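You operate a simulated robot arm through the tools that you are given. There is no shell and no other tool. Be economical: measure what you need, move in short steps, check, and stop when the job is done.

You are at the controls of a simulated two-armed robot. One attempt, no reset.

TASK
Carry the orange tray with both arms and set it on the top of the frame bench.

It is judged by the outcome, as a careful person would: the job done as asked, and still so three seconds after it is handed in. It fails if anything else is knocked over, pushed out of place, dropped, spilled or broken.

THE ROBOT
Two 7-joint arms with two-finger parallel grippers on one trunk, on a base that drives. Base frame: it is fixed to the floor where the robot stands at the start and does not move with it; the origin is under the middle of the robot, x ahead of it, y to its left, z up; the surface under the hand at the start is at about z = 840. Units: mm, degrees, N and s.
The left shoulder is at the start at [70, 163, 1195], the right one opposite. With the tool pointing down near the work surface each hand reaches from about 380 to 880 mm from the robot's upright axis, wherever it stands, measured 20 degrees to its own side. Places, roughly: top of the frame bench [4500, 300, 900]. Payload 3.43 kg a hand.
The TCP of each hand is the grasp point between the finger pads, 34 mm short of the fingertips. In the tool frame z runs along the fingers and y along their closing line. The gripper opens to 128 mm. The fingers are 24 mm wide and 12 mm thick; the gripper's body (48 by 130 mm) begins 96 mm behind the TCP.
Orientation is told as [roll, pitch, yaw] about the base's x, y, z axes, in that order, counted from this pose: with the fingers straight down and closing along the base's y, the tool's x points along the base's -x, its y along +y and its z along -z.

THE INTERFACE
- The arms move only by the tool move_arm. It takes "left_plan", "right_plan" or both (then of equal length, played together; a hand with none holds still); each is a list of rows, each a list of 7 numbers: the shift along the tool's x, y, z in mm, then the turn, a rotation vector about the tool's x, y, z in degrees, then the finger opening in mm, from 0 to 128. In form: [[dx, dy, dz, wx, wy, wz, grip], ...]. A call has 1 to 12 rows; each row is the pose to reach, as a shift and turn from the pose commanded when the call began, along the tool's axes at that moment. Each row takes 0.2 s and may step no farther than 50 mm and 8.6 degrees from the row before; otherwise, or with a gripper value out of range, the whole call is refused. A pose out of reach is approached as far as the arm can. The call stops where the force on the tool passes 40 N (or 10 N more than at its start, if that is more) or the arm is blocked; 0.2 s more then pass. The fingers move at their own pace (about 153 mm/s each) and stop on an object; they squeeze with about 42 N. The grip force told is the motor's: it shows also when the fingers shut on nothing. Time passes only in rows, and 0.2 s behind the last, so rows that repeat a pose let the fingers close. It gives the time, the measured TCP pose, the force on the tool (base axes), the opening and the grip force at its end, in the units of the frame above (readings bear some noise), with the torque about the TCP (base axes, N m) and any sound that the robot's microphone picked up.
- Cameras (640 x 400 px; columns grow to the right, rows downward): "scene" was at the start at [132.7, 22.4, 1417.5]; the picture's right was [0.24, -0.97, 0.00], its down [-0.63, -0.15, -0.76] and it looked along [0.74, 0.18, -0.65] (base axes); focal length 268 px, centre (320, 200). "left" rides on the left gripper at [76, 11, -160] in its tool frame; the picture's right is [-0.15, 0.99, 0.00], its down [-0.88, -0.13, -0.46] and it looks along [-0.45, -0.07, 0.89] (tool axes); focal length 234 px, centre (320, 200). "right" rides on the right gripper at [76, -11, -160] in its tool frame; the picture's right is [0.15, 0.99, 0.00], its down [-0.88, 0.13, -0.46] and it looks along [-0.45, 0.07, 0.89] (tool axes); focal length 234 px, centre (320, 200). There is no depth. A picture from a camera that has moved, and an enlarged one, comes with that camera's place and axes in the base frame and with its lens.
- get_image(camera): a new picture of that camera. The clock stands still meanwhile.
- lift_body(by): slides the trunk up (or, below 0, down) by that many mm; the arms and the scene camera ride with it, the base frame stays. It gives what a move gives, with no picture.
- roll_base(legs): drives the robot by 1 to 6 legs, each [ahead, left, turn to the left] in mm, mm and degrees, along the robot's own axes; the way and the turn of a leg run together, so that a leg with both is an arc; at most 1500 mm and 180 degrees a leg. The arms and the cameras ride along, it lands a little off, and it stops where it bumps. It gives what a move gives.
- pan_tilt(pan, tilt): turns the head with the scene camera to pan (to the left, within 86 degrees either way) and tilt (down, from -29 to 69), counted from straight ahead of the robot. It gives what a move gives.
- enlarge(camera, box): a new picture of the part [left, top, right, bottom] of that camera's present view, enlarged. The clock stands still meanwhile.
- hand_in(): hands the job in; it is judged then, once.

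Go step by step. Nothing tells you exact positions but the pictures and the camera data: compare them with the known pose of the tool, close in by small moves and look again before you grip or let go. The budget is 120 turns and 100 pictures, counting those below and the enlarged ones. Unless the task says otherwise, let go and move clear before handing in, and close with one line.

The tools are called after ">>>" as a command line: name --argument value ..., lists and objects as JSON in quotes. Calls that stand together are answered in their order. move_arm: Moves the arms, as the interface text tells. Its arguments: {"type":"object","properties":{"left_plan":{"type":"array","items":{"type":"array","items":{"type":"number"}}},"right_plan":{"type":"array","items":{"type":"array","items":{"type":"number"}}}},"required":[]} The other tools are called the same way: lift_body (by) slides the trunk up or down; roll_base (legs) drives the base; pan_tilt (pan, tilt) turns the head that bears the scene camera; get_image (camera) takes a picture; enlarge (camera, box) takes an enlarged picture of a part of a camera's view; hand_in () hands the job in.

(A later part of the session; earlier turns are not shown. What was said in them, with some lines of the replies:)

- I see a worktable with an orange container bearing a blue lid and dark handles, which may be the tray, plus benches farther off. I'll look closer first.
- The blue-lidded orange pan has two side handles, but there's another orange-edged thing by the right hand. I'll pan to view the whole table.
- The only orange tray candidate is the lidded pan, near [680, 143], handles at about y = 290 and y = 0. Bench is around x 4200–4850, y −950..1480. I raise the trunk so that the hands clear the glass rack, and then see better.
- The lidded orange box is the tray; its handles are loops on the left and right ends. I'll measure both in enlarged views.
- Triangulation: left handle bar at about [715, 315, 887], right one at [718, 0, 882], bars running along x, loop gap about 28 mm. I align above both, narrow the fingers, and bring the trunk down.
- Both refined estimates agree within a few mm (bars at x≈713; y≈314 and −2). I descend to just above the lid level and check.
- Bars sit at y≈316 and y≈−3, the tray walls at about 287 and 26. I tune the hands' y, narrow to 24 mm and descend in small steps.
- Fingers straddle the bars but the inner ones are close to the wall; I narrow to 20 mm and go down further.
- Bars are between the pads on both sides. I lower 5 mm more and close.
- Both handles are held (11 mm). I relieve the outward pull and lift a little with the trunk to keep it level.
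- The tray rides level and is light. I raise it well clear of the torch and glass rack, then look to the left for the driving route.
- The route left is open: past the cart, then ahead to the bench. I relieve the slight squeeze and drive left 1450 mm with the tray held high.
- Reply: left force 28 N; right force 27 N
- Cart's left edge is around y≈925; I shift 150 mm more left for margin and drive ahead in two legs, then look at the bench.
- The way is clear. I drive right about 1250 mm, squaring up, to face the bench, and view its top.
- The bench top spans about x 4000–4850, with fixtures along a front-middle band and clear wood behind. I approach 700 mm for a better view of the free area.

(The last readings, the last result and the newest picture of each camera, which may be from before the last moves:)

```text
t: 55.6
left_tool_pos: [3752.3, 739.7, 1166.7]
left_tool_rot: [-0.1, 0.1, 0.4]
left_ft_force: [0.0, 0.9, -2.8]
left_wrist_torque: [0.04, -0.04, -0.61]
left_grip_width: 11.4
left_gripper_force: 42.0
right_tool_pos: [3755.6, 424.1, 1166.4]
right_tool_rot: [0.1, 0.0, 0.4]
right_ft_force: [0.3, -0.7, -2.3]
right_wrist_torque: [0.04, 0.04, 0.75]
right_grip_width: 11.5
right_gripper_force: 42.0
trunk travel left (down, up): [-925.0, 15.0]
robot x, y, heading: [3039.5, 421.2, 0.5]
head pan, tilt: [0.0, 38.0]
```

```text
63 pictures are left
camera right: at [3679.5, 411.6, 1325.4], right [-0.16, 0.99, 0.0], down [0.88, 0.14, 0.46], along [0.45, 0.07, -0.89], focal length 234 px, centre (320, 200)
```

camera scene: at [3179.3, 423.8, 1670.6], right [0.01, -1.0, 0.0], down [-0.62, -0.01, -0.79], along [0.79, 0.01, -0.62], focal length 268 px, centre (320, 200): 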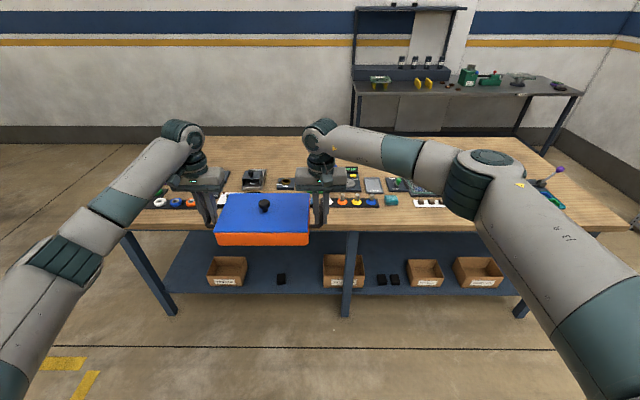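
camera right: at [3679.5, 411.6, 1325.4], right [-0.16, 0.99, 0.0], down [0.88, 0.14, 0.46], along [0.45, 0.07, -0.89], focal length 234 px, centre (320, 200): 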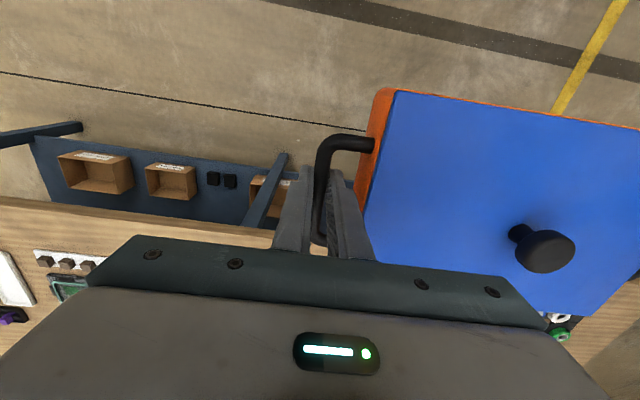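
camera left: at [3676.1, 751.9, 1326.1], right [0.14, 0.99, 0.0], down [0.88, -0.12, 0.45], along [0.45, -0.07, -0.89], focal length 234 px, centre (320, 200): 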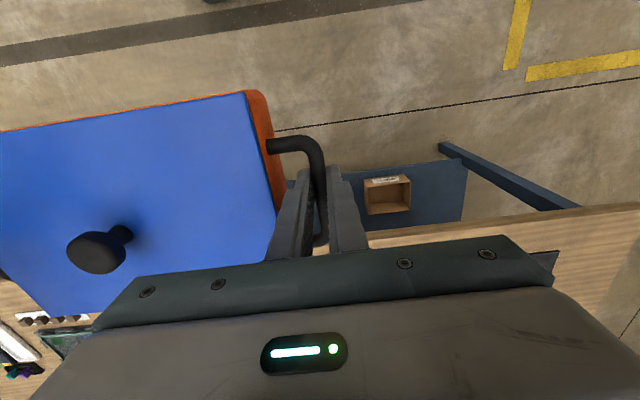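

There's open wood behind the fixtures (x≈4330–4860). To reach it, I centre the tray in front of the robot and extend the arms 100 mm, in step, while still high and clear.

>>> move_arm --left_plan '[[-12, -20, 0, 0, 0, 0, 0], [-25, -40, 0, 0, 0, 0, 0], [-38, -60, 0, 0, 0, 0, 0], [-50, -80, 0, 0, 0, 0, 0], [-62, -100, 0, 0, 0, 0, 0], [-75, -120, 0, 0, 0, 0, 0], [-88, -140, 0, 0, 0, 0, 0], [-100, -157, 0, 0, 0, 0, 0], [-100, -157, 0, 0, 0, 0, 0]]' --right_plan '[[-12, -20, 0, 0, 0, 0, 0], [-25, -40, 0, 0, 0, 0, 0], [-38, -60, 0, 0, 0, 0, 0], [-50, -80, 0, 0, 0, 0, 0], [-62, -100, 0, 0, 0, 0, 0], [-75, -120, 0, 0, 0, 0, 0], [-88, -140, 0, 0, 0, 0, 0], [-100, -157, 0, 0, 0, 0, 0], [-100, -157, 0, 0, 0, 0, 0]]'

>>> get_image --camera "scene"

>>> enlarge --camera "scene" --box '[110, 110, 430, 260]'

```text
t: 57.6
left_tool_pos: [3852.9, 583.8, 1165.6]
left_tool_rot: [-0.1, 0.0, 0.3]
left_ft_force: [1.2, 4.8, -2.3]
left_wrist_torque: [0.02, -0.2, -0.55]
left_grip_width: 11.3
left_gripper_force: 41.9
right_tool_pos: [3857.9, 266.5, 1168.0]
right_tool_rot: [0.0, 0.0, 0.4]
right_ft_force: [-0.7, -5.5, -2.5]
right_wrist_torque: [-0.1, 0.2, 0.81]
right_grip_width: 11.3
right_gripper_force: 42.1
trunk travel left (down, up): [-925.0, 15.0]
robot x, y, heading: [3044.9, 420.7, 0.7]
head pan, tilt: [0.0, 38.0]
```

```text
62 pictures are left
camera scene: at [3178.7, 424.6, 1670.6], right [0.01, -1.0, 0.0], down [-0.62, -0.01, -0.79], along [0.79, 0.01, -0.62], focal length 268 px, centre (320, 200)
```

scene: 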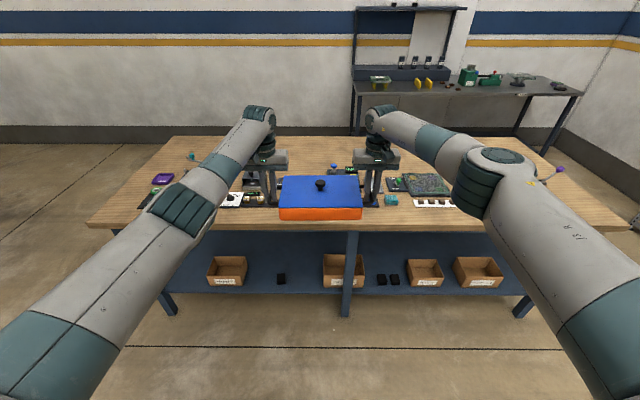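

```text
2.00 times, centred on (270, 185) of scene
camera zoom: at [3178.7, 424.6, 1670.6], right [0.01, -1.0, 0.0], down [-0.62, -0.01, -0.79], along [0.79, 0.01, -0.62], focal length 536 px, centre (420, 230)
```

zoom: 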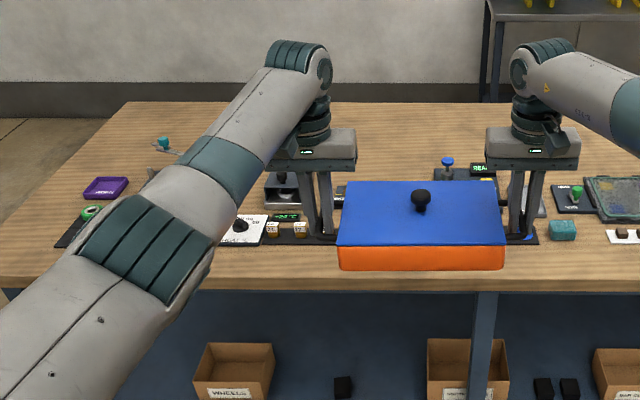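

Fixtures reach back to about x≈4380 near y≈255, less at y≈520. I shift left 100 mm and creep ahead 560 mm, tray still high.

>>> roll_base --legs '[[0, 100, -0.6], [560, 0, 0]]'

>>> pan_tilt --pan 0 --tilt 50

>>> get_image --camera "scene"

>>> get_image --camera "left"

>>> get_image --camera "right"

```text
t: 61.5
left_tool_pos: [4415.3, 669.0, 1167.6]
left_tool_rot: [-0.1, 0.0, -0.6]
left_ft_force: [1.0, 12.4, -2.0]
left_wrist_torque: [0.17, -0.06, -0.5]
left_grip_width: 11.3
left_gripper_force: 42.1
right_tool_pos: [4415.4, 353.2, 1167.6]
right_tool_rot: [0.1, 0.1, -0.4]
right_ft_force: [-1.8, -11.7, -3.5]
right_wrist_torque: [-0.17, 0.05, 0.92]
right_grip_width: 11.3
right_gripper_force: 41.7
trunk travel left (down, up): [-925.0, 15.0]
robot x, y, heading: [3602.7, 512.9, -0.2]
head pan, tilt: [0.0, 38.0]
```

```text
t: 62.3
left_tool_pos: [4417.4, 667.7, 1165.8]
left_tool_rot: [0.0, 0.1, -0.5]
left_ft_force: [0.9, -0.5, -2.6]
left_wrist_torque: [0.02, 0.09, -0.51]
left_grip_width: 11.3
left_gripper_force: 41.7
right_tool_pos: [4417.2, 352.2, 1168.0]
right_tool_rot: [0.2, 0.0, -0.3]
right_ft_force: [-1.7, -0.4, -2.3]
right_wrist_torque: [0.0, 0.0, 0.93]
right_grip_width: 11.7
right_gripper_force: 41.7
trunk travel left (down, up): [-925.0, 15.0]
robot x, y, heading: [3606.0, 516.6, -0.5]
head pan, tilt: [0.0, 50.0]
```

```text
60 pictures are left
camera scene: at [3731.5, 517.7, 1653.5], right [-0.01, -1.0, 0.0], down [-0.77, 0.0, -0.64], along [0.64, 0.0, -0.77], focal length 268 px, centre (320, 200)
```

scene: 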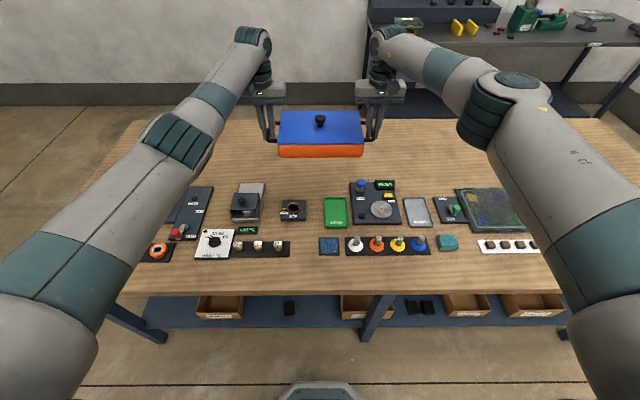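

```text
59 pictures are left
camera left: at [4340.5, 680.9, 1325.3], right [0.15, 0.99, 0.0], down [0.88, -0.14, 0.45], along [0.45, -0.07, -0.89], focal length 234 px, centre (320, 200)
```

left: 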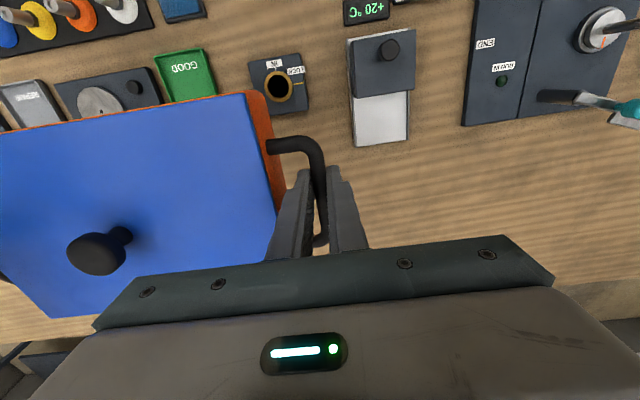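

```text
58 pictures are left
camera right: at [4340.5, 340.9, 1325.8], right [-0.14, 0.99, 0.0], down [0.88, 0.13, 0.45], along [0.45, 0.07, -0.89], focal length 234 px, centre (320, 200)
```

right: 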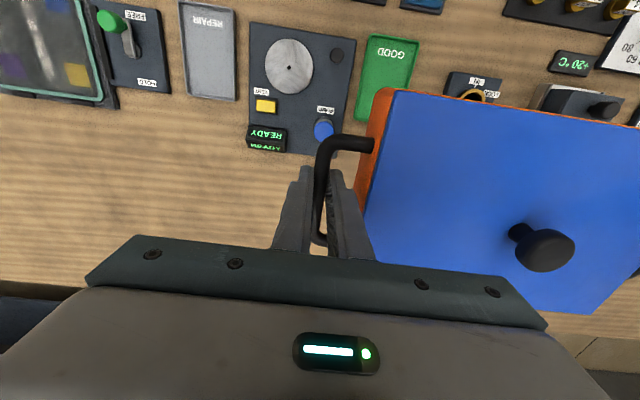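

Now the layout is plain: clear wood behind the fixtures, with the READY panel and its blue knob (x up to ~4450, y≈230–358) and the clamp at y≈770 to keep away from. I aim for tray centre at x≈4520, y≈510: advance 90 mm, then extend 15 mm.

>>> roll_base --legs '[[90, 0, 0.3]]'

>>> move_arm --left_plan '[[-8, 0, 0, 0, 0, 0, 0], [-16, 0, 0, 0, 0, 0, 0], [-16, 0, 0, 0, 0, 0, 0]]' --right_plan '[[-8, 0, 0, 0, 0, 0, 0], [-16, 0, 0, 0, 0, 0, 0], [-16, 0, 0, 0, 0, 0, 0]]'

>>> get_image --camera "scene"

>>> get_image --camera "right"

>>> get_image --camera "left"

```text
t: 63.4
left_tool_pos: [4498.0, 673.5, 1171.3]
left_tool_rot: [-0.1, -0.2, -0.2]
left_ft_force: [0.7, 0.3, -1.4]
left_wrist_torque: [0.02, -0.06, -0.49]
left_grip_width: 11.2
left_gripper_force: 42.3
right_tool_pos: [4500.4, 355.6, 1171.4]
right_tool_rot: [0.1, -0.3, 0.0]
right_ft_force: [-1.6, -1.3, -2.0]
right_wrist_torque: [-0.01, -0.02, 0.92]
right_grip_width: 11.3
right_gripper_force: 42.0
trunk travel left (down, up): [-925.0, 15.0]
robot x, y, heading: [3690.4, 514.9, 0.0]
head pan, tilt: [0.0, 50.0]
```

```text
t: 64.2
left_tool_pos: [4521.3, 672.1, 1164.9]
left_tool_rot: [0.0, 0.2, -0.3]
left_ft_force: [1.2, 1.6, -2.8]
left_wrist_torque: [0.03, -0.07, -0.48]
left_grip_width: 11.2
left_gripper_force: 42.4
right_tool_pos: [4524.1, 356.3, 1166.2]
right_tool_rot: [0.1, 0.1, 0.0]
right_ft_force: [-0.8, -2.8, -2.6]
right_wrist_torque: [0.02, 0.11, 0.89]
right_grip_width: 11.4
right_gripper_force: 42.2
trunk travel left (down, up): [-925.0, 15.0]
robot x, y, heading: [3689.7, 515.5, -0.0]
head pan, tilt: [0.0, 50.0]
```

```text
57 pictures are left
camera scene: at [3821.6, 517.9, 1653.2], right [0.0, -1.0, 0.0], down [-0.77, 0.0, -0.64], along [0.64, 0.0, -0.77], focal length 268 px, centre (320, 200)
```

scene: 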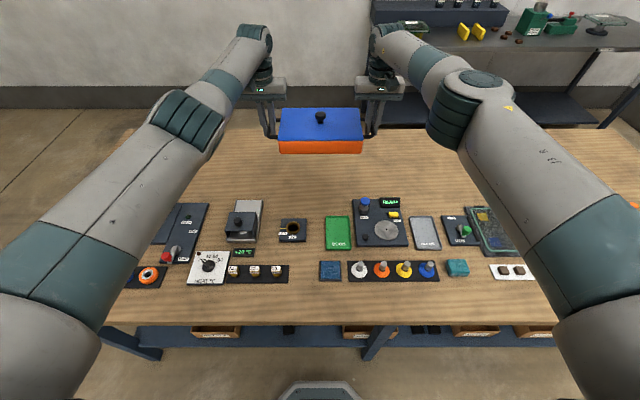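

```text
56 pictures are left
camera right: at [4447.2, 344.3, 1325.0], right [-0.15, 0.99, 0.0], down [0.88, 0.13, 0.45], along [0.45, 0.07, -0.89], focal length 234 px, centre (320, 200)
```

right: 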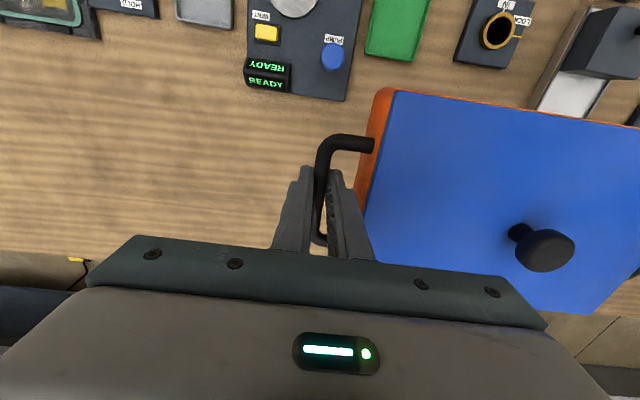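

```text
55 pictures are left
camera left: at [4445.4, 684.2, 1324.5], right [0.15, 0.99, 0.0], down [0.88, -0.13, 0.45], along [0.45, -0.07, -0.89], focal length 234 px, centre (320, 200)
```

left: 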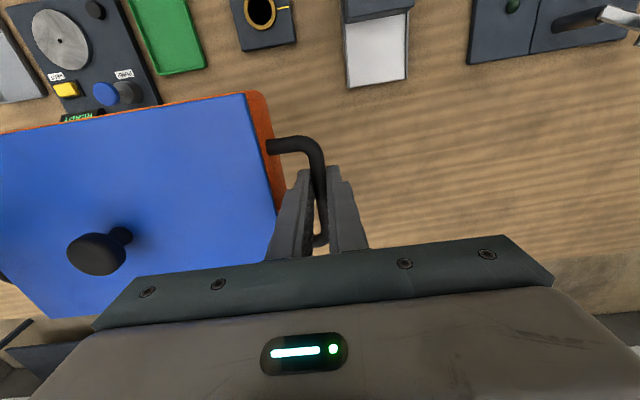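

Cross-checking the views, the bench top is nearer z≈865 and the READY panel reaches back to x≈4480, so I need about 60 mm more. I creep 40 mm and extend 25 mm.

>>> roll_base --legs '[[40, 10, 0]]'

>>> move_arm --left_plan '[[-8, 0, 0, 0, 0, 0, 0], [-16, 0, 0, 0, 0, 0, 0], [-25, 0, 0, 0, 0, 0, 0], [-25, 0, 0, 0, 0, 0, 0]]' --right_plan '[[-8, 0, 0, 0, 0, 0, 0], [-16, 0, 0, 0, 0, 0, 0], [-25, 0, 0, 0, 0, 0, 0], [-25, 0, 0, 0, 0, 0, 0]]'

>>> lift_body --by -120

>>> get_image --camera "scene"

>>> get_image --camera "right"

>>> get_image --camera "left"

```text
t: 65.1
left_tool_pos: [4550.4, 679.6, 1174.1]
left_tool_rot: [0.0, -0.5, -0.3]
left_ft_force: [0.8, 1.8, -1.8]
left_wrist_torque: [0.06, -0.1, -0.47]
left_grip_width: 11.1
left_gripper_force: 42.3
right_tool_pos: [4552.5, 363.1, 1174.1]
right_tool_rot: [0.1, -0.4, 0.0]
right_ft_force: [-2.8, -3.4, -2.0]
right_wrist_torque: [-0.01, -0.12, 0.92]
right_grip_width: 11.4
right_gripper_force: 41.5
trunk travel left (down, up): [-925.0, 15.0]
robot x, y, heading: [3732.0, 525.1, -0.1]
head pan, tilt: [0.0, 50.0]
```

```text
t: 66.1
left_tool_pos: [4566.3, 683.5, 1165.8]
left_tool_rot: [-0.1, 0.1, -0.3]
left_ft_force: [-0.1, -20.1, -1.5]
left_wrist_torque: [-0.21, 0.43, -0.73]
left_grip_width: 11.4
left_gripper_force: 42.0
left hand out of reach, approached as far as the arm can: row 1, 2, 3, 4
right_tool_pos: [4565.8, 367.8, 1166.1]
right_tool_rot: [0.2, 0.1, 0.2]
right_ft_force: [1.4, 19.3, -2.7]
right_wrist_torque: [0.26, -0.35, 0.42]
right_grip_width: 11.1
right_gripper_force: 41.4
right hand out of reach, approached as far as the arm can: row 1, 2, 3, 4
trunk travel left (down, up): [-925.0, 15.0]
robot x, y, heading: [3726.8, 528.0, -0.1]
head pan, tilt: [0.0, 50.0]
```

```text
t: 67.6
left_tool_pos: [4561.8, 683.5, 1047.5]
left_tool_rot: [-0.2, 0.0, -0.3]
left_ft_force: [-1.0, -28.0, -2.6]
left_wrist_torque: [-0.36, -0.18, -0.69]
left_grip_width: 11.4
left_gripper_force: 42.1
right_tool_pos: [4563.1, 366.2, 1047.5]
right_tool_rot: [0.3, 0.0, 0.1]
right_ft_force: [1.0, 29.2, -2.6]
right_wrist_torque: [0.37, 0.19, 0.49]
right_grip_width: 11.4
right_gripper_force: 41.5
trunk travel left (down, up): [-805.0, 135.0]
robot x, y, heading: [3730.3, 525.4, 0.1]
head pan, tilt: [0.0, 50.0]
```

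```text
54 pictures are left
camera scene: at [3858.0, 527.8, 1533.6], right [0.0, -1.0, 0.0], down [-0.77, 0.0, -0.64], along [0.64, 0.0, -0.77], focal length 268 px, centre (320, 200)
```

scene: 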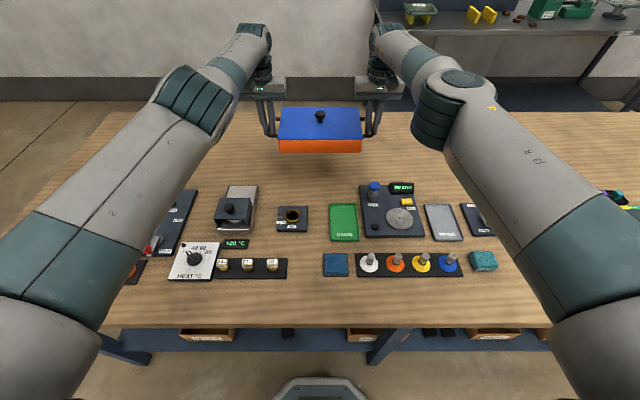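

```text
53 pictures are left
camera right: at [4486.9, 354.1, 1207.1], right [-0.15, 0.99, 0.0], down [0.88, 0.13, 0.46], along [0.45, 0.07, -0.89], focal length 234 px, centre (320, 200)
```

right: 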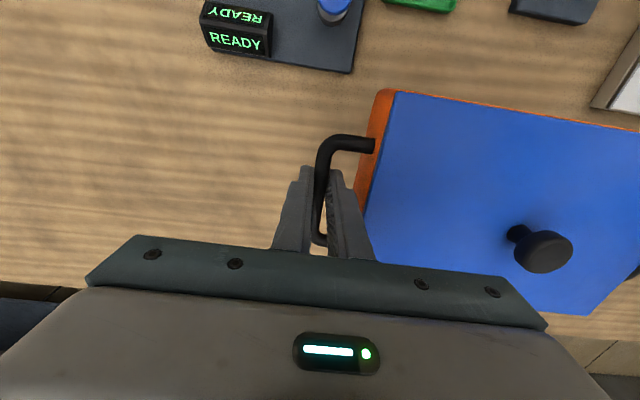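

```text
52 pictures are left
camera left: at [4487.2, 695.8, 1206.8], right [0.15, 0.99, 0.0], down [0.88, -0.13, 0.46], along [0.45, -0.07, -0.89], focal length 234 px, centre (320, 200)
```

left: 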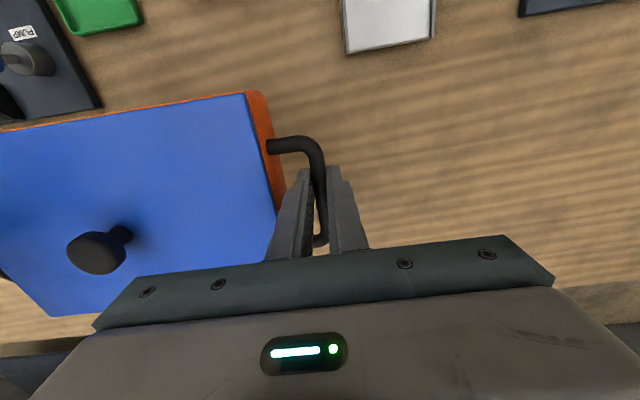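

The arms are at full stretch with a sideways strain; the panel's back corner is at about [4473, 397]. I ease the arms back into reach and relieve the strain first.

>>> move_arm --left_plan '[[10, 0, 0, 0, 0, 0, 0], [22, 0, 0, 0, 0, 0, 0], [22, 0, 0, 0, 0, 0, 0]]' --right_plan '[[10, 0, 0, 0, 0, 0, 0], [22, 0, 0, 0, 0, 0, 0], [22, 0, 0, 0, 0, 0, 0]]'

```text
t: 68.4
left_tool_pos: [4561.4, 683.7, 1045.6]
left_tool_rot: [-0.3, 0.2, -0.4]
left_ft_force: [-8.4, -32.1, -3.7]
left_wrist_torque: [-0.23, 1.4, -1.12]
left_grip_width: 12.5
left_gripper_force: 42.2
left hand out of reach, approached as far as the arm can: row 1, 2, 3
right_tool_pos: [4542.6, 366.1, 1047.7]
right_tool_rot: [0.1, -0.1, 0.1]
right_ft_force: [9.6, 32.2, -2.5]
right_wrist_torque: [0.3, -1.34, -1.08]
right_grip_width: 12.2
right_gripper_force: 42.2
trunk travel left (down, up): [-805.0, 135.0]
robot x, y, heading: [3731.2, 527.9, -0.0]
head pan, tilt: [0.0, 50.0]
```

The left hand lagged; I bring it back to match the right, easing inward.

>>> move_arm --left_plan '[[10, -2, 0, 0, 0, 0, 0], [20, -4, 0, 0, 0, 0, 0], [20, -4, 0, 0, 0, 0, 0]]'

```text
t: 69.2
left_tool_pos: [4562.1, 678.2, 1044.6]
left_tool_rot: [0.1, 0.1, -0.2]
left_ft_force: [-8.2, -19.8, -1.8]
left_wrist_torque: [-0.18, 0.55, -1.08]
left_grip_width: 12.8
left_gripper_force: 42.0
left hand out of reach, approached as far as the arm can: row 1, 2, 3
right_tool_pos: [4542.5, 361.6, 1048.0]
right_tool_rot: [0.1, 0.0, -0.1]
right_ft_force: [7.9, 19.2, -1.8]
right_wrist_torque: [0.16, -0.54, -1.07]
right_grip_width: 11.9
right_gripper_force: 41.7
trunk travel left (down, up): [-805.0, 135.0]
robot x, y, heading: [3730.5, 525.9, 0.1]
head pan, tilt: [0.0, 50.0]
```

>>> move_arm --left_plan '[[10, -1, 0, 0, 0, 0, 0], [20, -2, 0, 0, 0, 0, 0], [20, -2, 0, 0, 0, 0, 0]]'

```text
t: 70.0
left_tool_pos: [4560.9, 676.2, 1043.9]
left_tool_rot: [0.2, 0.1, -0.2]
left_ft_force: [-6.5, -2.8, -2.1]
left_wrist_torque: [-0.14, -0.31, -1.0]
left_grip_width: 13.0
left_gripper_force: 41.6
left hand out of reach, approached as far as the arm can: row 1, 2, 3
right_tool_pos: [4541.2, 361.6, 1046.7]
right_tool_rot: [-0.1, 0.0, -0.3]
right_ft_force: [6.5, 2.5, -3.1]
right_wrist_torque: [0.08, 0.33, -1.0]
right_grip_width: 12.2
right_gripper_force: 42.6
trunk travel left (down, up): [-805.0, 135.0]
robot x, y, heading: [3729.8, 527.9, -0.2]
head pan, tilt: [0.0, 50.0]
```

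>>> move_arm --left_plan '[[20, 0, 0, 0, 0, 0, 0], [20, 0, 0, 0, 0, 0, 0]]'

>>> get_image --camera "scene"

```text
t: 70.6
left_tool_pos: [4559.9, 677.0, 1044.6]
left_tool_rot: [0.2, 0.2, -0.1]
left_ft_force: [-5.2, 8.6, -2.2]
left_wrist_torque: [0.06, -0.28, -1.02]
left_grip_width: 12.7
left_gripper_force: 42.4
left hand out of reach, approached as far as the arm can: row 1, 2
right_tool_pos: [4541.7, 361.0, 1047.3]
right_tool_rot: [-0.1, 0.1, -0.2]
right_ft_force: [6.2, -8.3, -2.5]
right_wrist_torque: [-0.08, 0.34, -1.04]
right_grip_width: 12.0
right_gripper_force: 42.1
trunk travel left (down, up): [-805.0, 135.0]
robot x, y, heading: [3730.8, 528.1, 0.1]
head pan, tilt: [0.0, 50.0]
```

```text
51 pictures are left
camera scene: at [3858.8, 527.9, 1533.5], right [0.0, -1.0, 0.0], down [-0.77, 0.0, -0.64], along [0.64, 0.0, -0.77], focal length 268 px, centre (320, 200)
```

scene: 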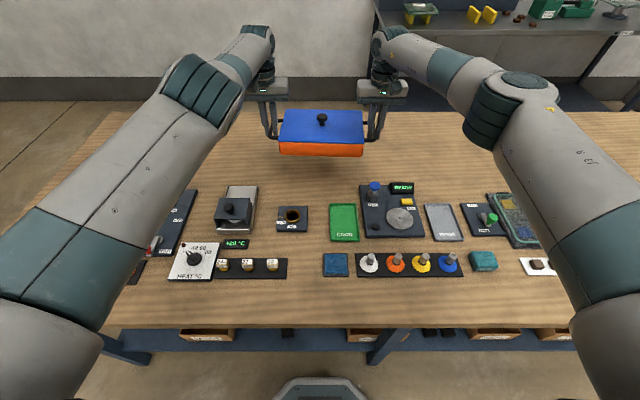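

The left arm seems caught near its straight-elbow pose. I give it more rows to bend out, with small displacement.

>>> move_arm --left_plan '[[4, 2, -3, 0, 0, 0, 0], [8, 2, -6, 0, 0, 0, 0], [12, 2, -9, 0, 0, 0, 0], [16, 2, -12, 0, 0, 0, 0], [20, 2, -12, 0, 0, 0, 0], [20, 2, -12, 0, 0, 0, 0]]'

```text
t: 72.0
left_tool_pos: [4561.0, 675.5, 1056.5]
left_tool_rot: [0.2, 0.1, -0.1]
left_ft_force: [-4.4, 25.9, -2.4]
left_wrist_torque: [0.37, 0.28, -1.01]
left_grip_width: 12.7
left_gripper_force: 41.4
left hand out of reach, approached as far as the arm can: row 1, 2, 3, 4, 5, 6
right_tool_pos: [4541.5, 360.3, 1046.0]
right_tool_rot: [-0.2, 0.0, -0.2]
right_ft_force: [4.2, -27.0, -4.0]
right_wrist_torque: [-0.3, -0.2, -0.99]
right_grip_width: 12.0
right_gripper_force: 41.5
trunk travel left (down, up): [-805.0, 135.0]
robot x, y, heading: [3727.3, 526.0, -0.0]
head pan, tilt: [0.0, 50.0]
```

Left responds in z but not x. Simpler: bring the right hand forward again to square the tray, level the left, and let trunk and base do the rest.

>>> move_arm --left_plan '[[0, 0, 3, 0, 0, 0, 0], [0, 0, 6, 0, 0, 0, 0], [0, 0, 9, 0, 0, 0, 0], [0, 0, 11, 0, 0, 0, 0], [0, 0, 11, 0, 0, 0, 0]]' --right_plan '[[-4, -1, 0, 0, 0, 0, 0], [-8, -2, 0, 0, 0, 0, 0], [-12, -3, 0, 0, 0, 0, 0], [-15, -3, 0, 0, 0, 0, 0], [-15, -3, 0, 0, 0, 0, 0]]'

```text
t: 73.2
left_tool_pos: [4561.4, 675.0, 1045.0]
left_tool_rot: [0.1, -0.1, -0.2]
left_ft_force: [-2.9, 24.7, -2.5]
left_wrist_torque: [0.27, -0.35, -1.05]
left_grip_width: 11.4
left_gripper_force: 41.9
right_tool_pos: [4557.4, 358.4, 1047.1]
right_tool_rot: [0.0, 0.1, -0.1]
right_ft_force: [3.3, -24.8, -3.3]
right_wrist_torque: [-0.31, 0.37, -0.1]
right_grip_width: 11.3
right_gripper_force: 41.9
trunk travel left (down, up): [-805.0, 135.0]
robot x, y, heading: [3729.9, 524.2, 0.0]
head pan, tilt: [0.0, 50.0]
```

Square again and in reach. I relieve the 25 N squeeze.

>>> move_arm --left_plan '[[1, 2, 0, 0, 0, 0, 0], [2, 2, 0, 0, 0, 0, 0], [2, 2, 0, 0, 0, 0, 0]]' --right_plan '[[0, -2, 0, 0, 0, 0, 0], [0, -2, 0, 0, 0, 0, 0], [0, -2, 0, 0, 0, 0, 0]]'

>>> get_image --camera "right"

>>> get_image --camera "left"

```text
t: 74.0
left_tool_pos: [4561.6, 675.2, 1043.9]
left_tool_rot: [-0.2, 0.2, 0.0]
left_ft_force: [-3.4, 14.3, -3.0]
left_wrist_torque: [0.13, -0.5, -1.02]
left_grip_width: 11.5
left_gripper_force: 41.8
right_tool_pos: [4556.6, 358.9, 1047.6]
right_tool_rot: [0.0, 0.0, 0.1]
right_ft_force: [3.8, -14.8, -2.8]
right_wrist_torque: [-0.17, 0.53, -0.07]
right_grip_width: 11.4
right_gripper_force: 41.5
trunk travel left (down, up): [-805.0, 135.0]
robot x, y, heading: [3730.1, 524.9, 0.1]
head pan, tilt: [0.0, 50.0]
```

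```text
50 pictures are left
camera right: at [4480.5, 347.5, 1206.7], right [-0.15, 0.99, 0.0], down [0.88, 0.13, 0.46], along [0.45, 0.07, -0.89], focal length 234 px, centre (320, 200)
```

right: 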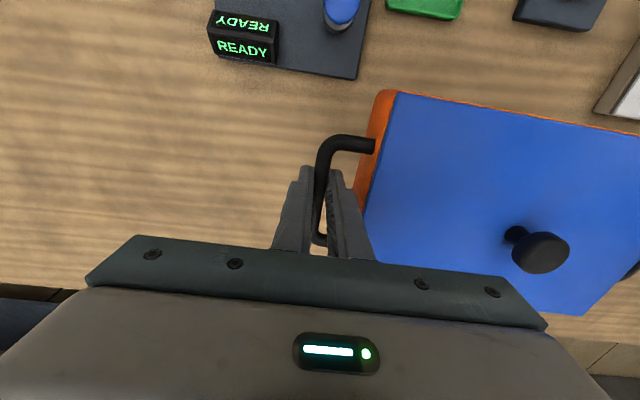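

```text
49 pictures are left
camera left: at [4484.9, 687.8, 1203.8], right [0.15, 0.99, 0.0], down [0.88, -0.13, 0.45], along [0.45, -0.07, -0.89], focal length 234 px, centre (320, 200)
```

left: 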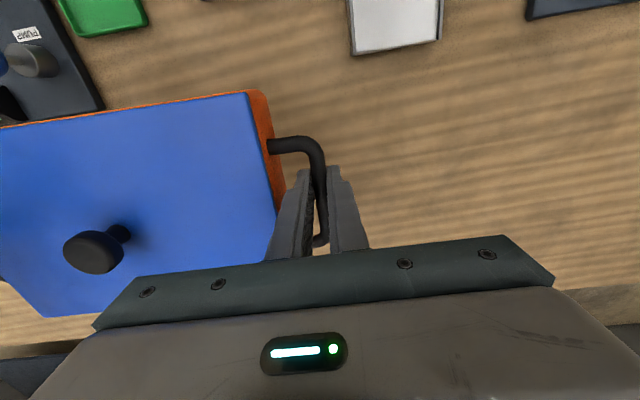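

Tray front edge would be only ~6 mm from the panel's corner, so I move the base 25 mm left and 12 ahead, then lower 90 mm.

>>> roll_base --legs '[[12, 25, 0]]'

>>> lift_body --by -85

>>> get_image --camera "right"

>>> get_image --camera "scene"

```text
t: 74.8
left_tool_pos: [4569.8, 693.5, 1048.0]
left_tool_rot: [0.2, 0.2, -0.3]
left_ft_force: [-3.9, 6.0, -2.5]
left_wrist_torque: [0.23, 0.19, -0.97]
left_grip_width: 11.7
left_gripper_force: 41.7
right_tool_pos: [4566.0, 376.4, 1048.9]
right_tool_rot: [0.3, -0.2, -0.1]
right_ft_force: [2.9, -8.1, -3.1]
right_wrist_torque: [0.0, -0.28, 0.07]
right_grip_width: 11.3
right_gripper_force: 41.7
trunk travel left (down, up): [-805.0, 135.0]
robot x, y, heading: [3739.8, 550.0, -0.2]
head pan, tilt: [0.0, 50.0]
```

```text
t: 76.0
left_tool_pos: [4571.8, 697.2, 959.9]
left_tool_rot: [-0.1, 0.1, -0.4]
left_ft_force: [-4.2, 1.2, -2.5]
left_wrist_torque: [0.05, 0.28, -1.02]
left_grip_width: 11.6
left_gripper_force: 42.2
right_tool_pos: [4568.5, 381.5, 963.1]
right_tool_rot: [0.0, -0.1, -0.2]
right_ft_force: [3.8, -1.5, -2.2]
right_wrist_torque: [-0.02, -0.3, 0.08]
right_grip_width: 11.3
right_gripper_force: 42.0
trunk travel left (down, up): [-720.0, 220.0]
robot x, y, heading: [3741.7, 550.9, -0.0]
head pan, tilt: [0.0, 50.0]
```

```text
48 pictures are left
camera right: at [4491.6, 369.6, 1122.4], right [-0.14, 0.99, 0.0], down [0.88, 0.13, 0.46], along [0.45, 0.07, -0.89], focal length 234 px, centre (320, 200)
```

right: 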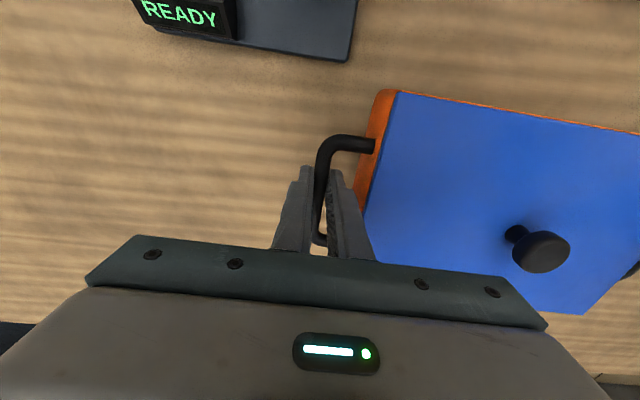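

```text
47 pictures are left
camera scene: at [3870.0, 551.7, 1448.6], right [0.0, -1.0, 0.0], down [-0.77, 0.0, -0.64], along [0.64, 0.0, -0.77], focal length 268 px, centre (320, 200)
```

scene: 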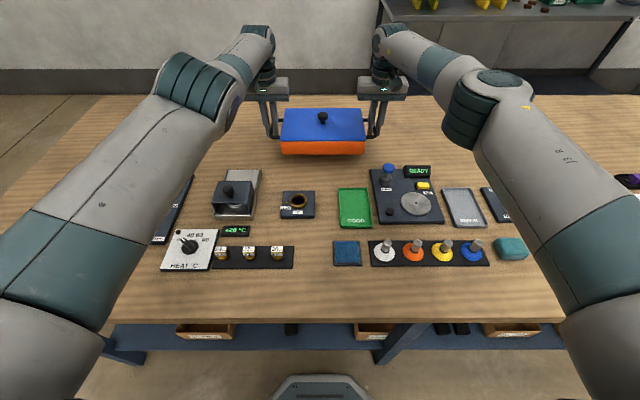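

The corner of the READY panel is now well clear, arms well above the fixtures. About 45 mm remain; I lower 30, then by feel.

>>> lift_body --by -30

>>> enlarge --camera "scene" --box '[220, 70, 420, 195]'

>>> get_image --camera "right"

```text
t: 76.7
left_tool_pos: [4573.4, 698.5, 929.5]
left_tool_rot: [-0.2, 0.3, -0.4]
left_ft_force: [-3.6, 2.1, -2.9]
left_wrist_torque: [0.06, 0.28, -1.03]
left_grip_width: 11.5
left_gripper_force: 42.0
right_tool_pos: [4568.2, 381.1, 933.6]
right_tool_rot: [0.1, -0.1, -0.1]
right_ft_force: [3.2, -1.8, -2.0]
right_wrist_torque: [0.0, -0.24, 0.05]
right_grip_width: 11.7
right_gripper_force: 42.2
trunk travel left (down, up): [-690.0, 250.0]
robot x, y, heading: [3740.6, 548.3, -0.2]
head pan, tilt: [0.0, 50.0]
```

```text
3.20 times, centred on (320, 132) of scene
camera zoom: at [3869.6, 551.9, 1418.6], right [0.0, -1.0, 0.0], down [-0.77, 0.0, -0.64], along [0.64, 0.0, -0.77], focal length 858 px, centre (320, 416)
```

zoom: 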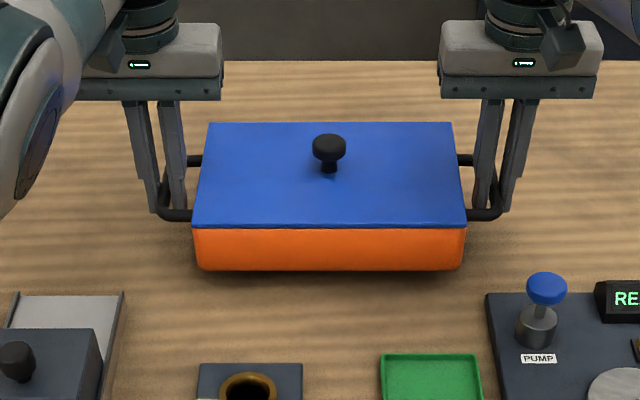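

```text
45 pictures are left
camera right: at [4491.4, 369.8, 1092.4], right [-0.14, 0.99, 0.0], down [0.88, 0.13, 0.46], along [0.45, 0.07, -0.89], focal length 234 px, centre (320, 200)
```

right: 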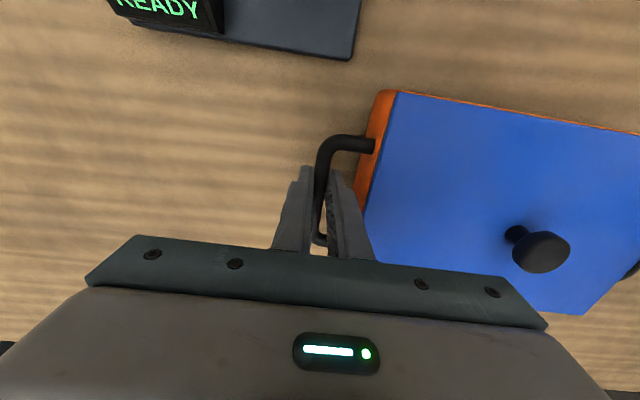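

Clear spot beneath; close to touch-down. Lowering in small steps.

>>> lift_body --by -8

>>> enlarge --camera "scene" --box '[220, 70, 420, 195]'

```text
t: 77.3
left_tool_pos: [4571.8, 697.9, 922.5]
left_tool_rot: [-0.1, 0.2, -0.4]
left_ft_force: [-2.8, 1.7, -2.8]
left_wrist_torque: [0.01, 0.11, -1.02]
left_grip_width: 11.6
left_gripper_force: 42.6
right_tool_pos: [4567.6, 381.2, 923.9]
right_tool_rot: [0.1, -0.1, -0.2]
right_ft_force: [2.9, -1.1, -2.3]
right_wrist_torque: [0.0, -0.07, 0.03]
right_grip_width: 11.1
right_gripper_force: 42.0
trunk travel left (down, up): [-682.0, 258.0]
robot x, y, heading: [3745.1, 549.9, -0.1]
head pan, tilt: [0.0, 50.0]
```

```text
3.20 times, centred on (320, 132) of scene
camera zoom: at [3870.1, 551.8, 1410.5], right [0.0, -1.0, 0.0], down [-0.77, 0.0, -0.64], along [0.64, 0.0, -0.77], focal length 858 px, centre (320, 416)
```

zoom: 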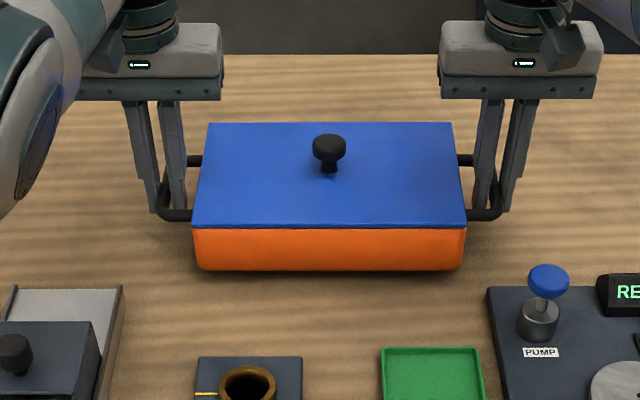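

>>> lift_body --by -5

>>> lift_body --by -4

```text
t: 77.8
left_tool_pos: [4571.9, 697.0, 916.0]
left_tool_rot: [-0.1, 0.3, -0.4]
left_ft_force: [-3.6, 1.3, -1.8]
left_wrist_torque: [-0.01, -0.03, -1.02]
left_grip_width: 11.7
left_gripper_force: 42.1
right_tool_pos: [4569.5, 380.9, 919.5]
right_tool_rot: [0.2, 0.0, -0.1]
right_ft_force: [2.3, -1.2, -2.8]
right_wrist_torque: [0.02, 0.06, 0.09]
right_grip_width: 11.4
right_gripper_force: 42.1
trunk travel left (down, up): [-677.0, 263.0]
robot x, y, heading: [3738.3, 547.3, -0.3]
head pan, tilt: [0.0, 50.0]
```

```text
t: 78.4
left_tool_pos: [4572.1, 698.1, 912.8]
left_tool_rot: [0.0, 0.2, -0.4]
left_ft_force: [-3.4, 0.9, -2.7]
left_wrist_torque: [-0.01, -0.09, -1.04]
left_grip_width: 11.8
left_gripper_force: 42.1
right_tool_pos: [4568.8, 382.2, 915.0]
right_tool_rot: [0.1, 0.0, -0.1]
right_ft_force: [2.6, -1.5, -3.3]
right_wrist_torque: [-0.01, 0.06, 0.1]
right_grip_width: 11.2
right_gripper_force: 41.7
trunk travel left (down, up): [-673.0, 267.0]
robot x, y, heading: [3736.3, 549.6, -0.1]
head pan, tilt: [0.0, 50.0]
```

No contact yet; continuing down in small steps.

>>> lift_body --by -4

>>> lift_body --by -4

>>> enlarge --camera "scene" --box '[220, 70, 420, 195]'

```text
t: 78.9
left_tool_pos: [4572.5, 695.7, 908.2]
left_tool_rot: [-0.2, 0.2, -0.4]
left_ft_force: [-2.0, 2.2, -1.0]
left_wrist_torque: [0.0, 0.03, -1.01]
left_grip_width: 11.5
left_gripper_force: 42.2
right_tool_pos: [4568.5, 380.8, 913.7]
right_tool_rot: [0.0, -0.1, 0.0]
right_ft_force: [3.1, -1.4, -2.7]
right_wrist_torque: [-0.05, -0.1, 0.09]
right_grip_width: 11.4
right_gripper_force: 42.2
trunk travel left (down, up): [-669.0, 271.0]
robot x, y, heading: [3739.9, 549.9, -0.0]
head pan, tilt: [0.0, 50.0]
```

```text
t: 79.4
left_tool_pos: [4571.8, 697.3, 907.8]
left_tool_rot: [-0.2, -0.1, -0.4]
left_ft_force: [1.2, 2.4, 14.9]
left_wrist_torque: [0.09, 0.86, -1.06]
left_grip_width: 11.7
left_gripper_force: 41.3
right_tool_pos: [4567.6, 382.2, 909.3]
right_tool_rot: [0.0, -0.2, -0.1]
right_ft_force: [4.7, -2.3, 0.3]
right_wrist_torque: [-0.03, -0.55, -0.04]
right_grip_width: 11.3
right_gripper_force: 41.5
trunk travel left (down, up): [-665.0, 275.0]
robot x, y, heading: [3738.7, 551.0, -0.4]
head pan, tilt: [0.0, 50.0]
```

```text
3.20 times, centred on (320, 132) of scene
camera zoom: at [3868.2, 551.5, 1394.0], right [0.0, -1.0, 0.0], down [-0.77, 0.0, -0.64], along [0.64, 0.0, -0.77], focal length 858 px, centre (320, 416)
```

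zoom: 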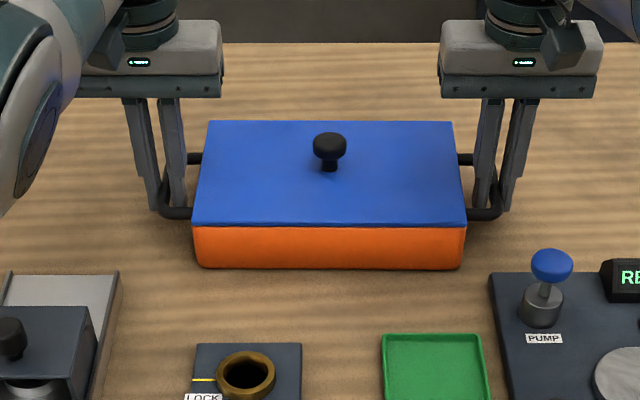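

The left end has touched; the right is about there. I lower the right hand 2.5 mm and check.

>>> move_arm --right_plan '[[0, 0, 1.5, 0, 0, 0, 0], [0, 0, 3, 0, 0, 0, 0]]'

```text
t: 80.0
left_tool_pos: [4571.3, 696.5, 907.6]
left_tool_rot: [-0.1, -0.1, -0.4]
left_ft_force: [5.1, 2.3, 22.2]
left_wrist_torque: [0.05, 0.21, -1.02]
left_grip_width: 11.8
left_gripper_force: 41.8
right_tool_pos: [4567.7, 380.7, 908.6]
right_tool_rot: [0.2, -0.1, 0.0]
right_ft_force: [7.0, -3.3, 7.7]
right_wrist_torque: [-0.05, 1.02, -0.03]
right_grip_width: 11.0
right_gripper_force: 42.4
trunk travel left (down, up): [-665.0, 275.0]
robot x, y, heading: [3741.5, 555.5, -0.2]
head pan, tilt: [0.0, 50.0]
```

Both ends rest on the bench. I open the fingers to 21 mm, just enough to clear the bars without pressing the wall.

>>> move_arm --left_plan '[[0, 0, 0, 0, 0, 0, 16], [0, 0, 0, 0, 0, 0, 21], [0, 0, 0, 0, 0, 0, 21]]' --right_plan '[[0, 0, 0, 0, 0, 0, 16], [0, 0, 0, 0, 0, 0, 21], [0, 0, 0, 0, 0, 0, 21]]'

>>> enlarge --camera "left" --box '[240, 90, 400, 260]'

>>> enlarge --camera "right" --box '[240, 90, 400, 260]'

>>> enlarge --camera "scene" --box '[220, 70, 420, 195]'

```text
t: 80.8
left_tool_pos: [4572.3, 697.8, 902.9]
left_tool_rot: [-0.1, 0.2, -0.4]
left_ft_force: [0.9, 0.7, 0.2]
left_wrist_torque: [-0.01, -0.02, -0.01]
left_grip_width: 20.9
left_gripper_force: 0.0
right_tool_pos: [4569.2, 381.3, 904.9]
right_tool_rot: [0.0, 0.0, -0.1]
right_ft_force: [0.2, 0.3, 0.1]
right_wrist_torque: [0.01, 0.02, -0.02]
right_grip_width: 21.0
right_gripper_force: 0.1
trunk travel left (down, up): [-665.0, 275.0]
robot x, y, heading: [3741.2, 551.4, 0.1]
head pan, tilt: [0.0, 50.0]
```

```text
2.35 times, centred on (320, 175) of left
camera zoom: at [4496.3, 710.1, 1063.5], right [0.15, 0.99, 0.0], down [0.88, -0.14, 0.45], along [0.45, -0.07, -0.89], focal length 551 px, centre (320, 259)
```

zoom: 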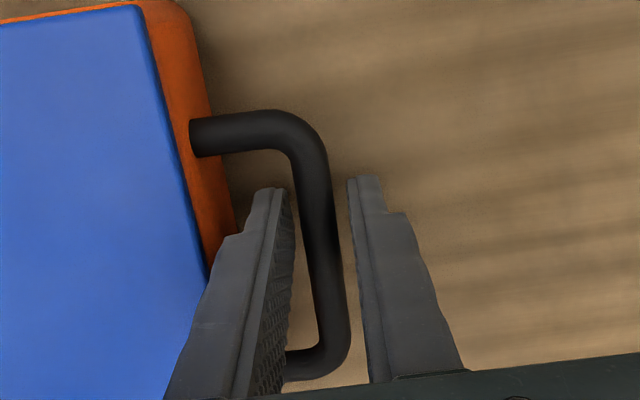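

```text
2.35 times, centred on (320, 175) of right
camera zoom: at [4491.8, 369.9, 1064.0], right [-0.14, 0.99, 0.0], down [0.88, 0.13, 0.46], along [0.45, 0.07, -0.89], focal length 551 px, centre (320, 259)
```

zoom: 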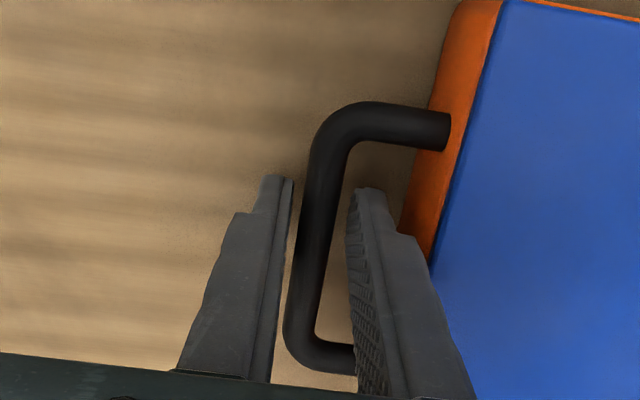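

```text
3.20 times, centred on (320, 132) of scene
camera zoom: at [3870.2, 551.9, 1393.4], right [0.0, -1.0, 0.0], down [-0.77, 0.0, -0.64], along [0.64, 0.0, -0.77], focal length 858 px, centre (320, 416)
```

zoom: 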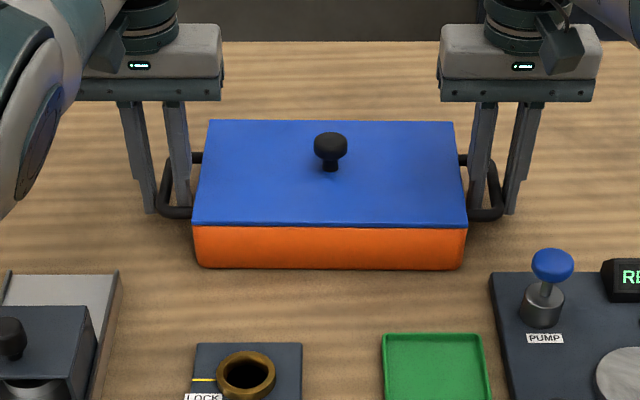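

Both grips are free of the bars and the tray sits flat. I raise the trunk straight up, first a bit, then well clear.

>>> lift_body --by 25

>>> get_image --camera "scene"

```text
t: 81.5
left_tool_pos: [4573.1, 697.9, 930.2]
left_tool_rot: [-0.1, 0.2, -0.4]
left_ft_force: [0.5, -0.6, -0.3]
left_wrist_torque: [0.05, 0.03, -0.01]
left_grip_width: 21.1
left_gripper_force: 0.0
right_tool_pos: [4568.0, 382.1, 929.4]
right_tool_rot: [0.1, 0.1, -0.1]
right_ft_force: [0.2, 0.1, -0.7]
right_wrist_torque: [0.01, 0.01, -0.02]
right_grip_width: 20.9
right_gripper_force: 0.0
trunk travel left (down, up): [-690.0, 250.0]
robot x, y, heading: [3738.5, 550.3, -0.1]
head pan, tilt: [0.0, 50.0]
```

```text
39 pictures are left
camera scene: at [3870.1, 551.8, 1418.5], right [0.0, -1.0, 0.0], down [-0.77, 0.0, -0.64], along [0.64, 0.0, -0.77], focal length 268 px, centre (320, 200)
```

scene: 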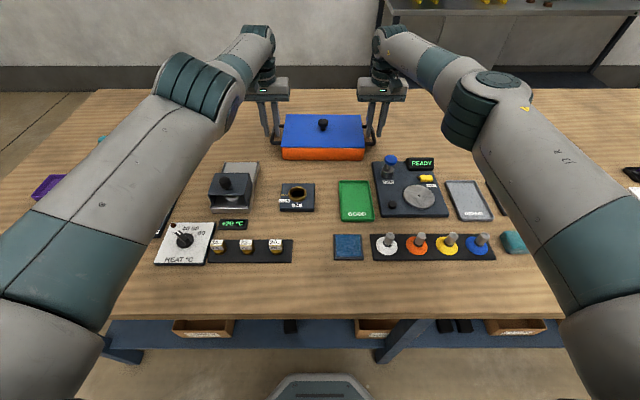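

The tray stayed put with no force on the hands. I raise the trunk 220 mm, then back the base off.

>>> lift_body --by 225

>>> roll_base --legs '[[-500, 0, 0]]'

>>> pan_tilt --pan 0 --tilt 35

>>> get_image --camera "scene"

>>> enlarge --camera "scene" --box '[200, 100, 440, 250]'

```text
t: 83.9
left_tool_pos: [4572.2, 698.4, 1154.9]
left_tool_rot: [-0.2, 0.2, -0.4]
left_ft_force: [0.2, 0.0, 1.0]
left_wrist_torque: [0.01, 0.0, -0.02]
left_grip_width: 21.2
left_gripper_force: 0.0
right_tool_pos: [4567.5, 380.8, 1156.4]
right_tool_rot: [0.1, -0.1, 0.0]
right_ft_force: [-0.6, 0.8, -0.5]
right_wrist_torque: [0.0, 0.01, -0.01]
right_grip_width: 21.0
right_gripper_force: 0.0
trunk travel left (down, up): [-915.0, 25.0]
robot x, y, heading: [3741.8, 546.6, -0.2]
head pan, tilt: [0.0, 50.0]
```

```text
t: 86.9
left_tool_pos: [4070.9, 701.3, 1153.3]
left_tool_rot: [-0.2, 0.2, -0.1]
left_ft_force: [0.2, 0.1, 0.9]
left_wrist_torque: [-0.01, -0.02, -0.01]
left_grip_width: 20.9
left_gripper_force: 0.0
right_tool_pos: [4068.9, 384.5, 1155.4]
right_tool_rot: [0.1, 0.0, 0.1]
right_ft_force: [-0.4, 0.5, 0.5]
right_wrist_torque: [-0.03, -0.01, 0.01]
right_grip_width: 21.0
right_gripper_force: 0.0
trunk travel left (down, up): [-915.0, 25.0]
robot x, y, heading: [3241.6, 549.8, 0.3]
head pan, tilt: [0.0, 50.0]
```

```text
t: 87.6
left_tool_pos: [4069.2, 701.5, 1155.8]
left_tool_rot: [-0.1, 0.1, -0.1]
left_ft_force: [0.1, 0.8, -0.6]
left_wrist_torque: [-0.01, -0.01, 0.01]
left_grip_width: 21.1
left_gripper_force: 0.1
right_tool_pos: [4067.5, 385.0, 1155.7]
right_tool_rot: [0.1, 0.0, 0.2]
right_ft_force: [0.2, 0.6, -1.0]
right_wrist_torque: [0.02, -0.01, -0.01]
right_grip_width: 21.1
right_gripper_force: 0.0
trunk travel left (down, up): [-915.0, 25.0]
robot x, y, heading: [3244.1, 549.2, 0.1]
head pan, tilt: [0.0, 35.0]
```

```text
38 pictures are left
camera scene: at [3378.9, 552.4, 1665.3], right [0.0, -1.0, 0.0], down [-0.57, 0.0, -0.82], along [0.82, 0.0, -0.57], focal length 268 px, centre (320, 200)
```

scene: 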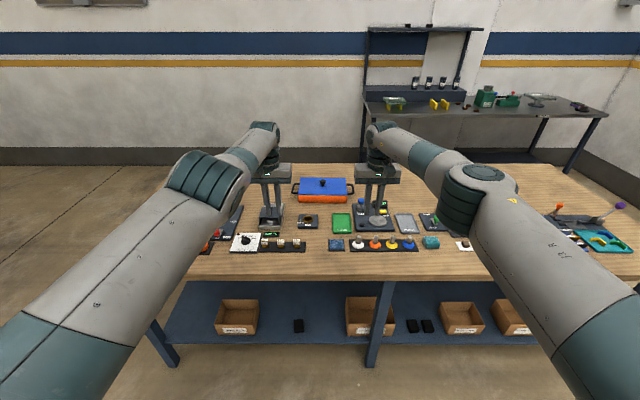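

```text
2.67 times, centred on (320, 175) of scene
camera zoom: at [3378.9, 552.4, 1665.3], right [0.0, -1.0, 0.0], down [-0.57, 0.0, -0.82], along [0.82, 0.0, -0.57], focal length 715 px, centre (320, 267)
```

zoom: 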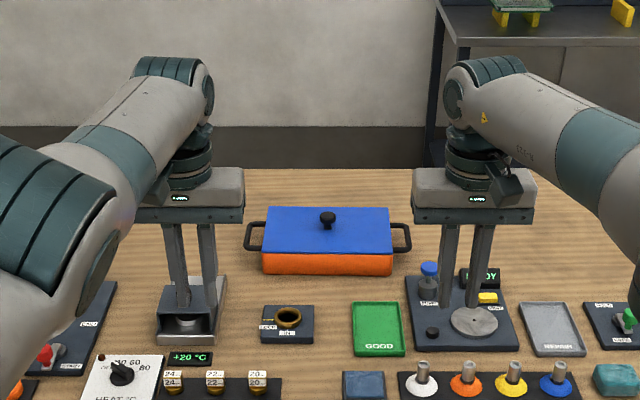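

The tray stands flat with its lid on, behind the fixtures on the bench top. Nothing was disturbed and the robot is clear, so I hand in.

>>> hand_in

```text
The job is handed in.
```

The orange tray, carried with both arms, is standing flat on top of the frame bench with its lid on, behind the fixtures; both hands are clear, nothing else was moved, and the job is handed in.
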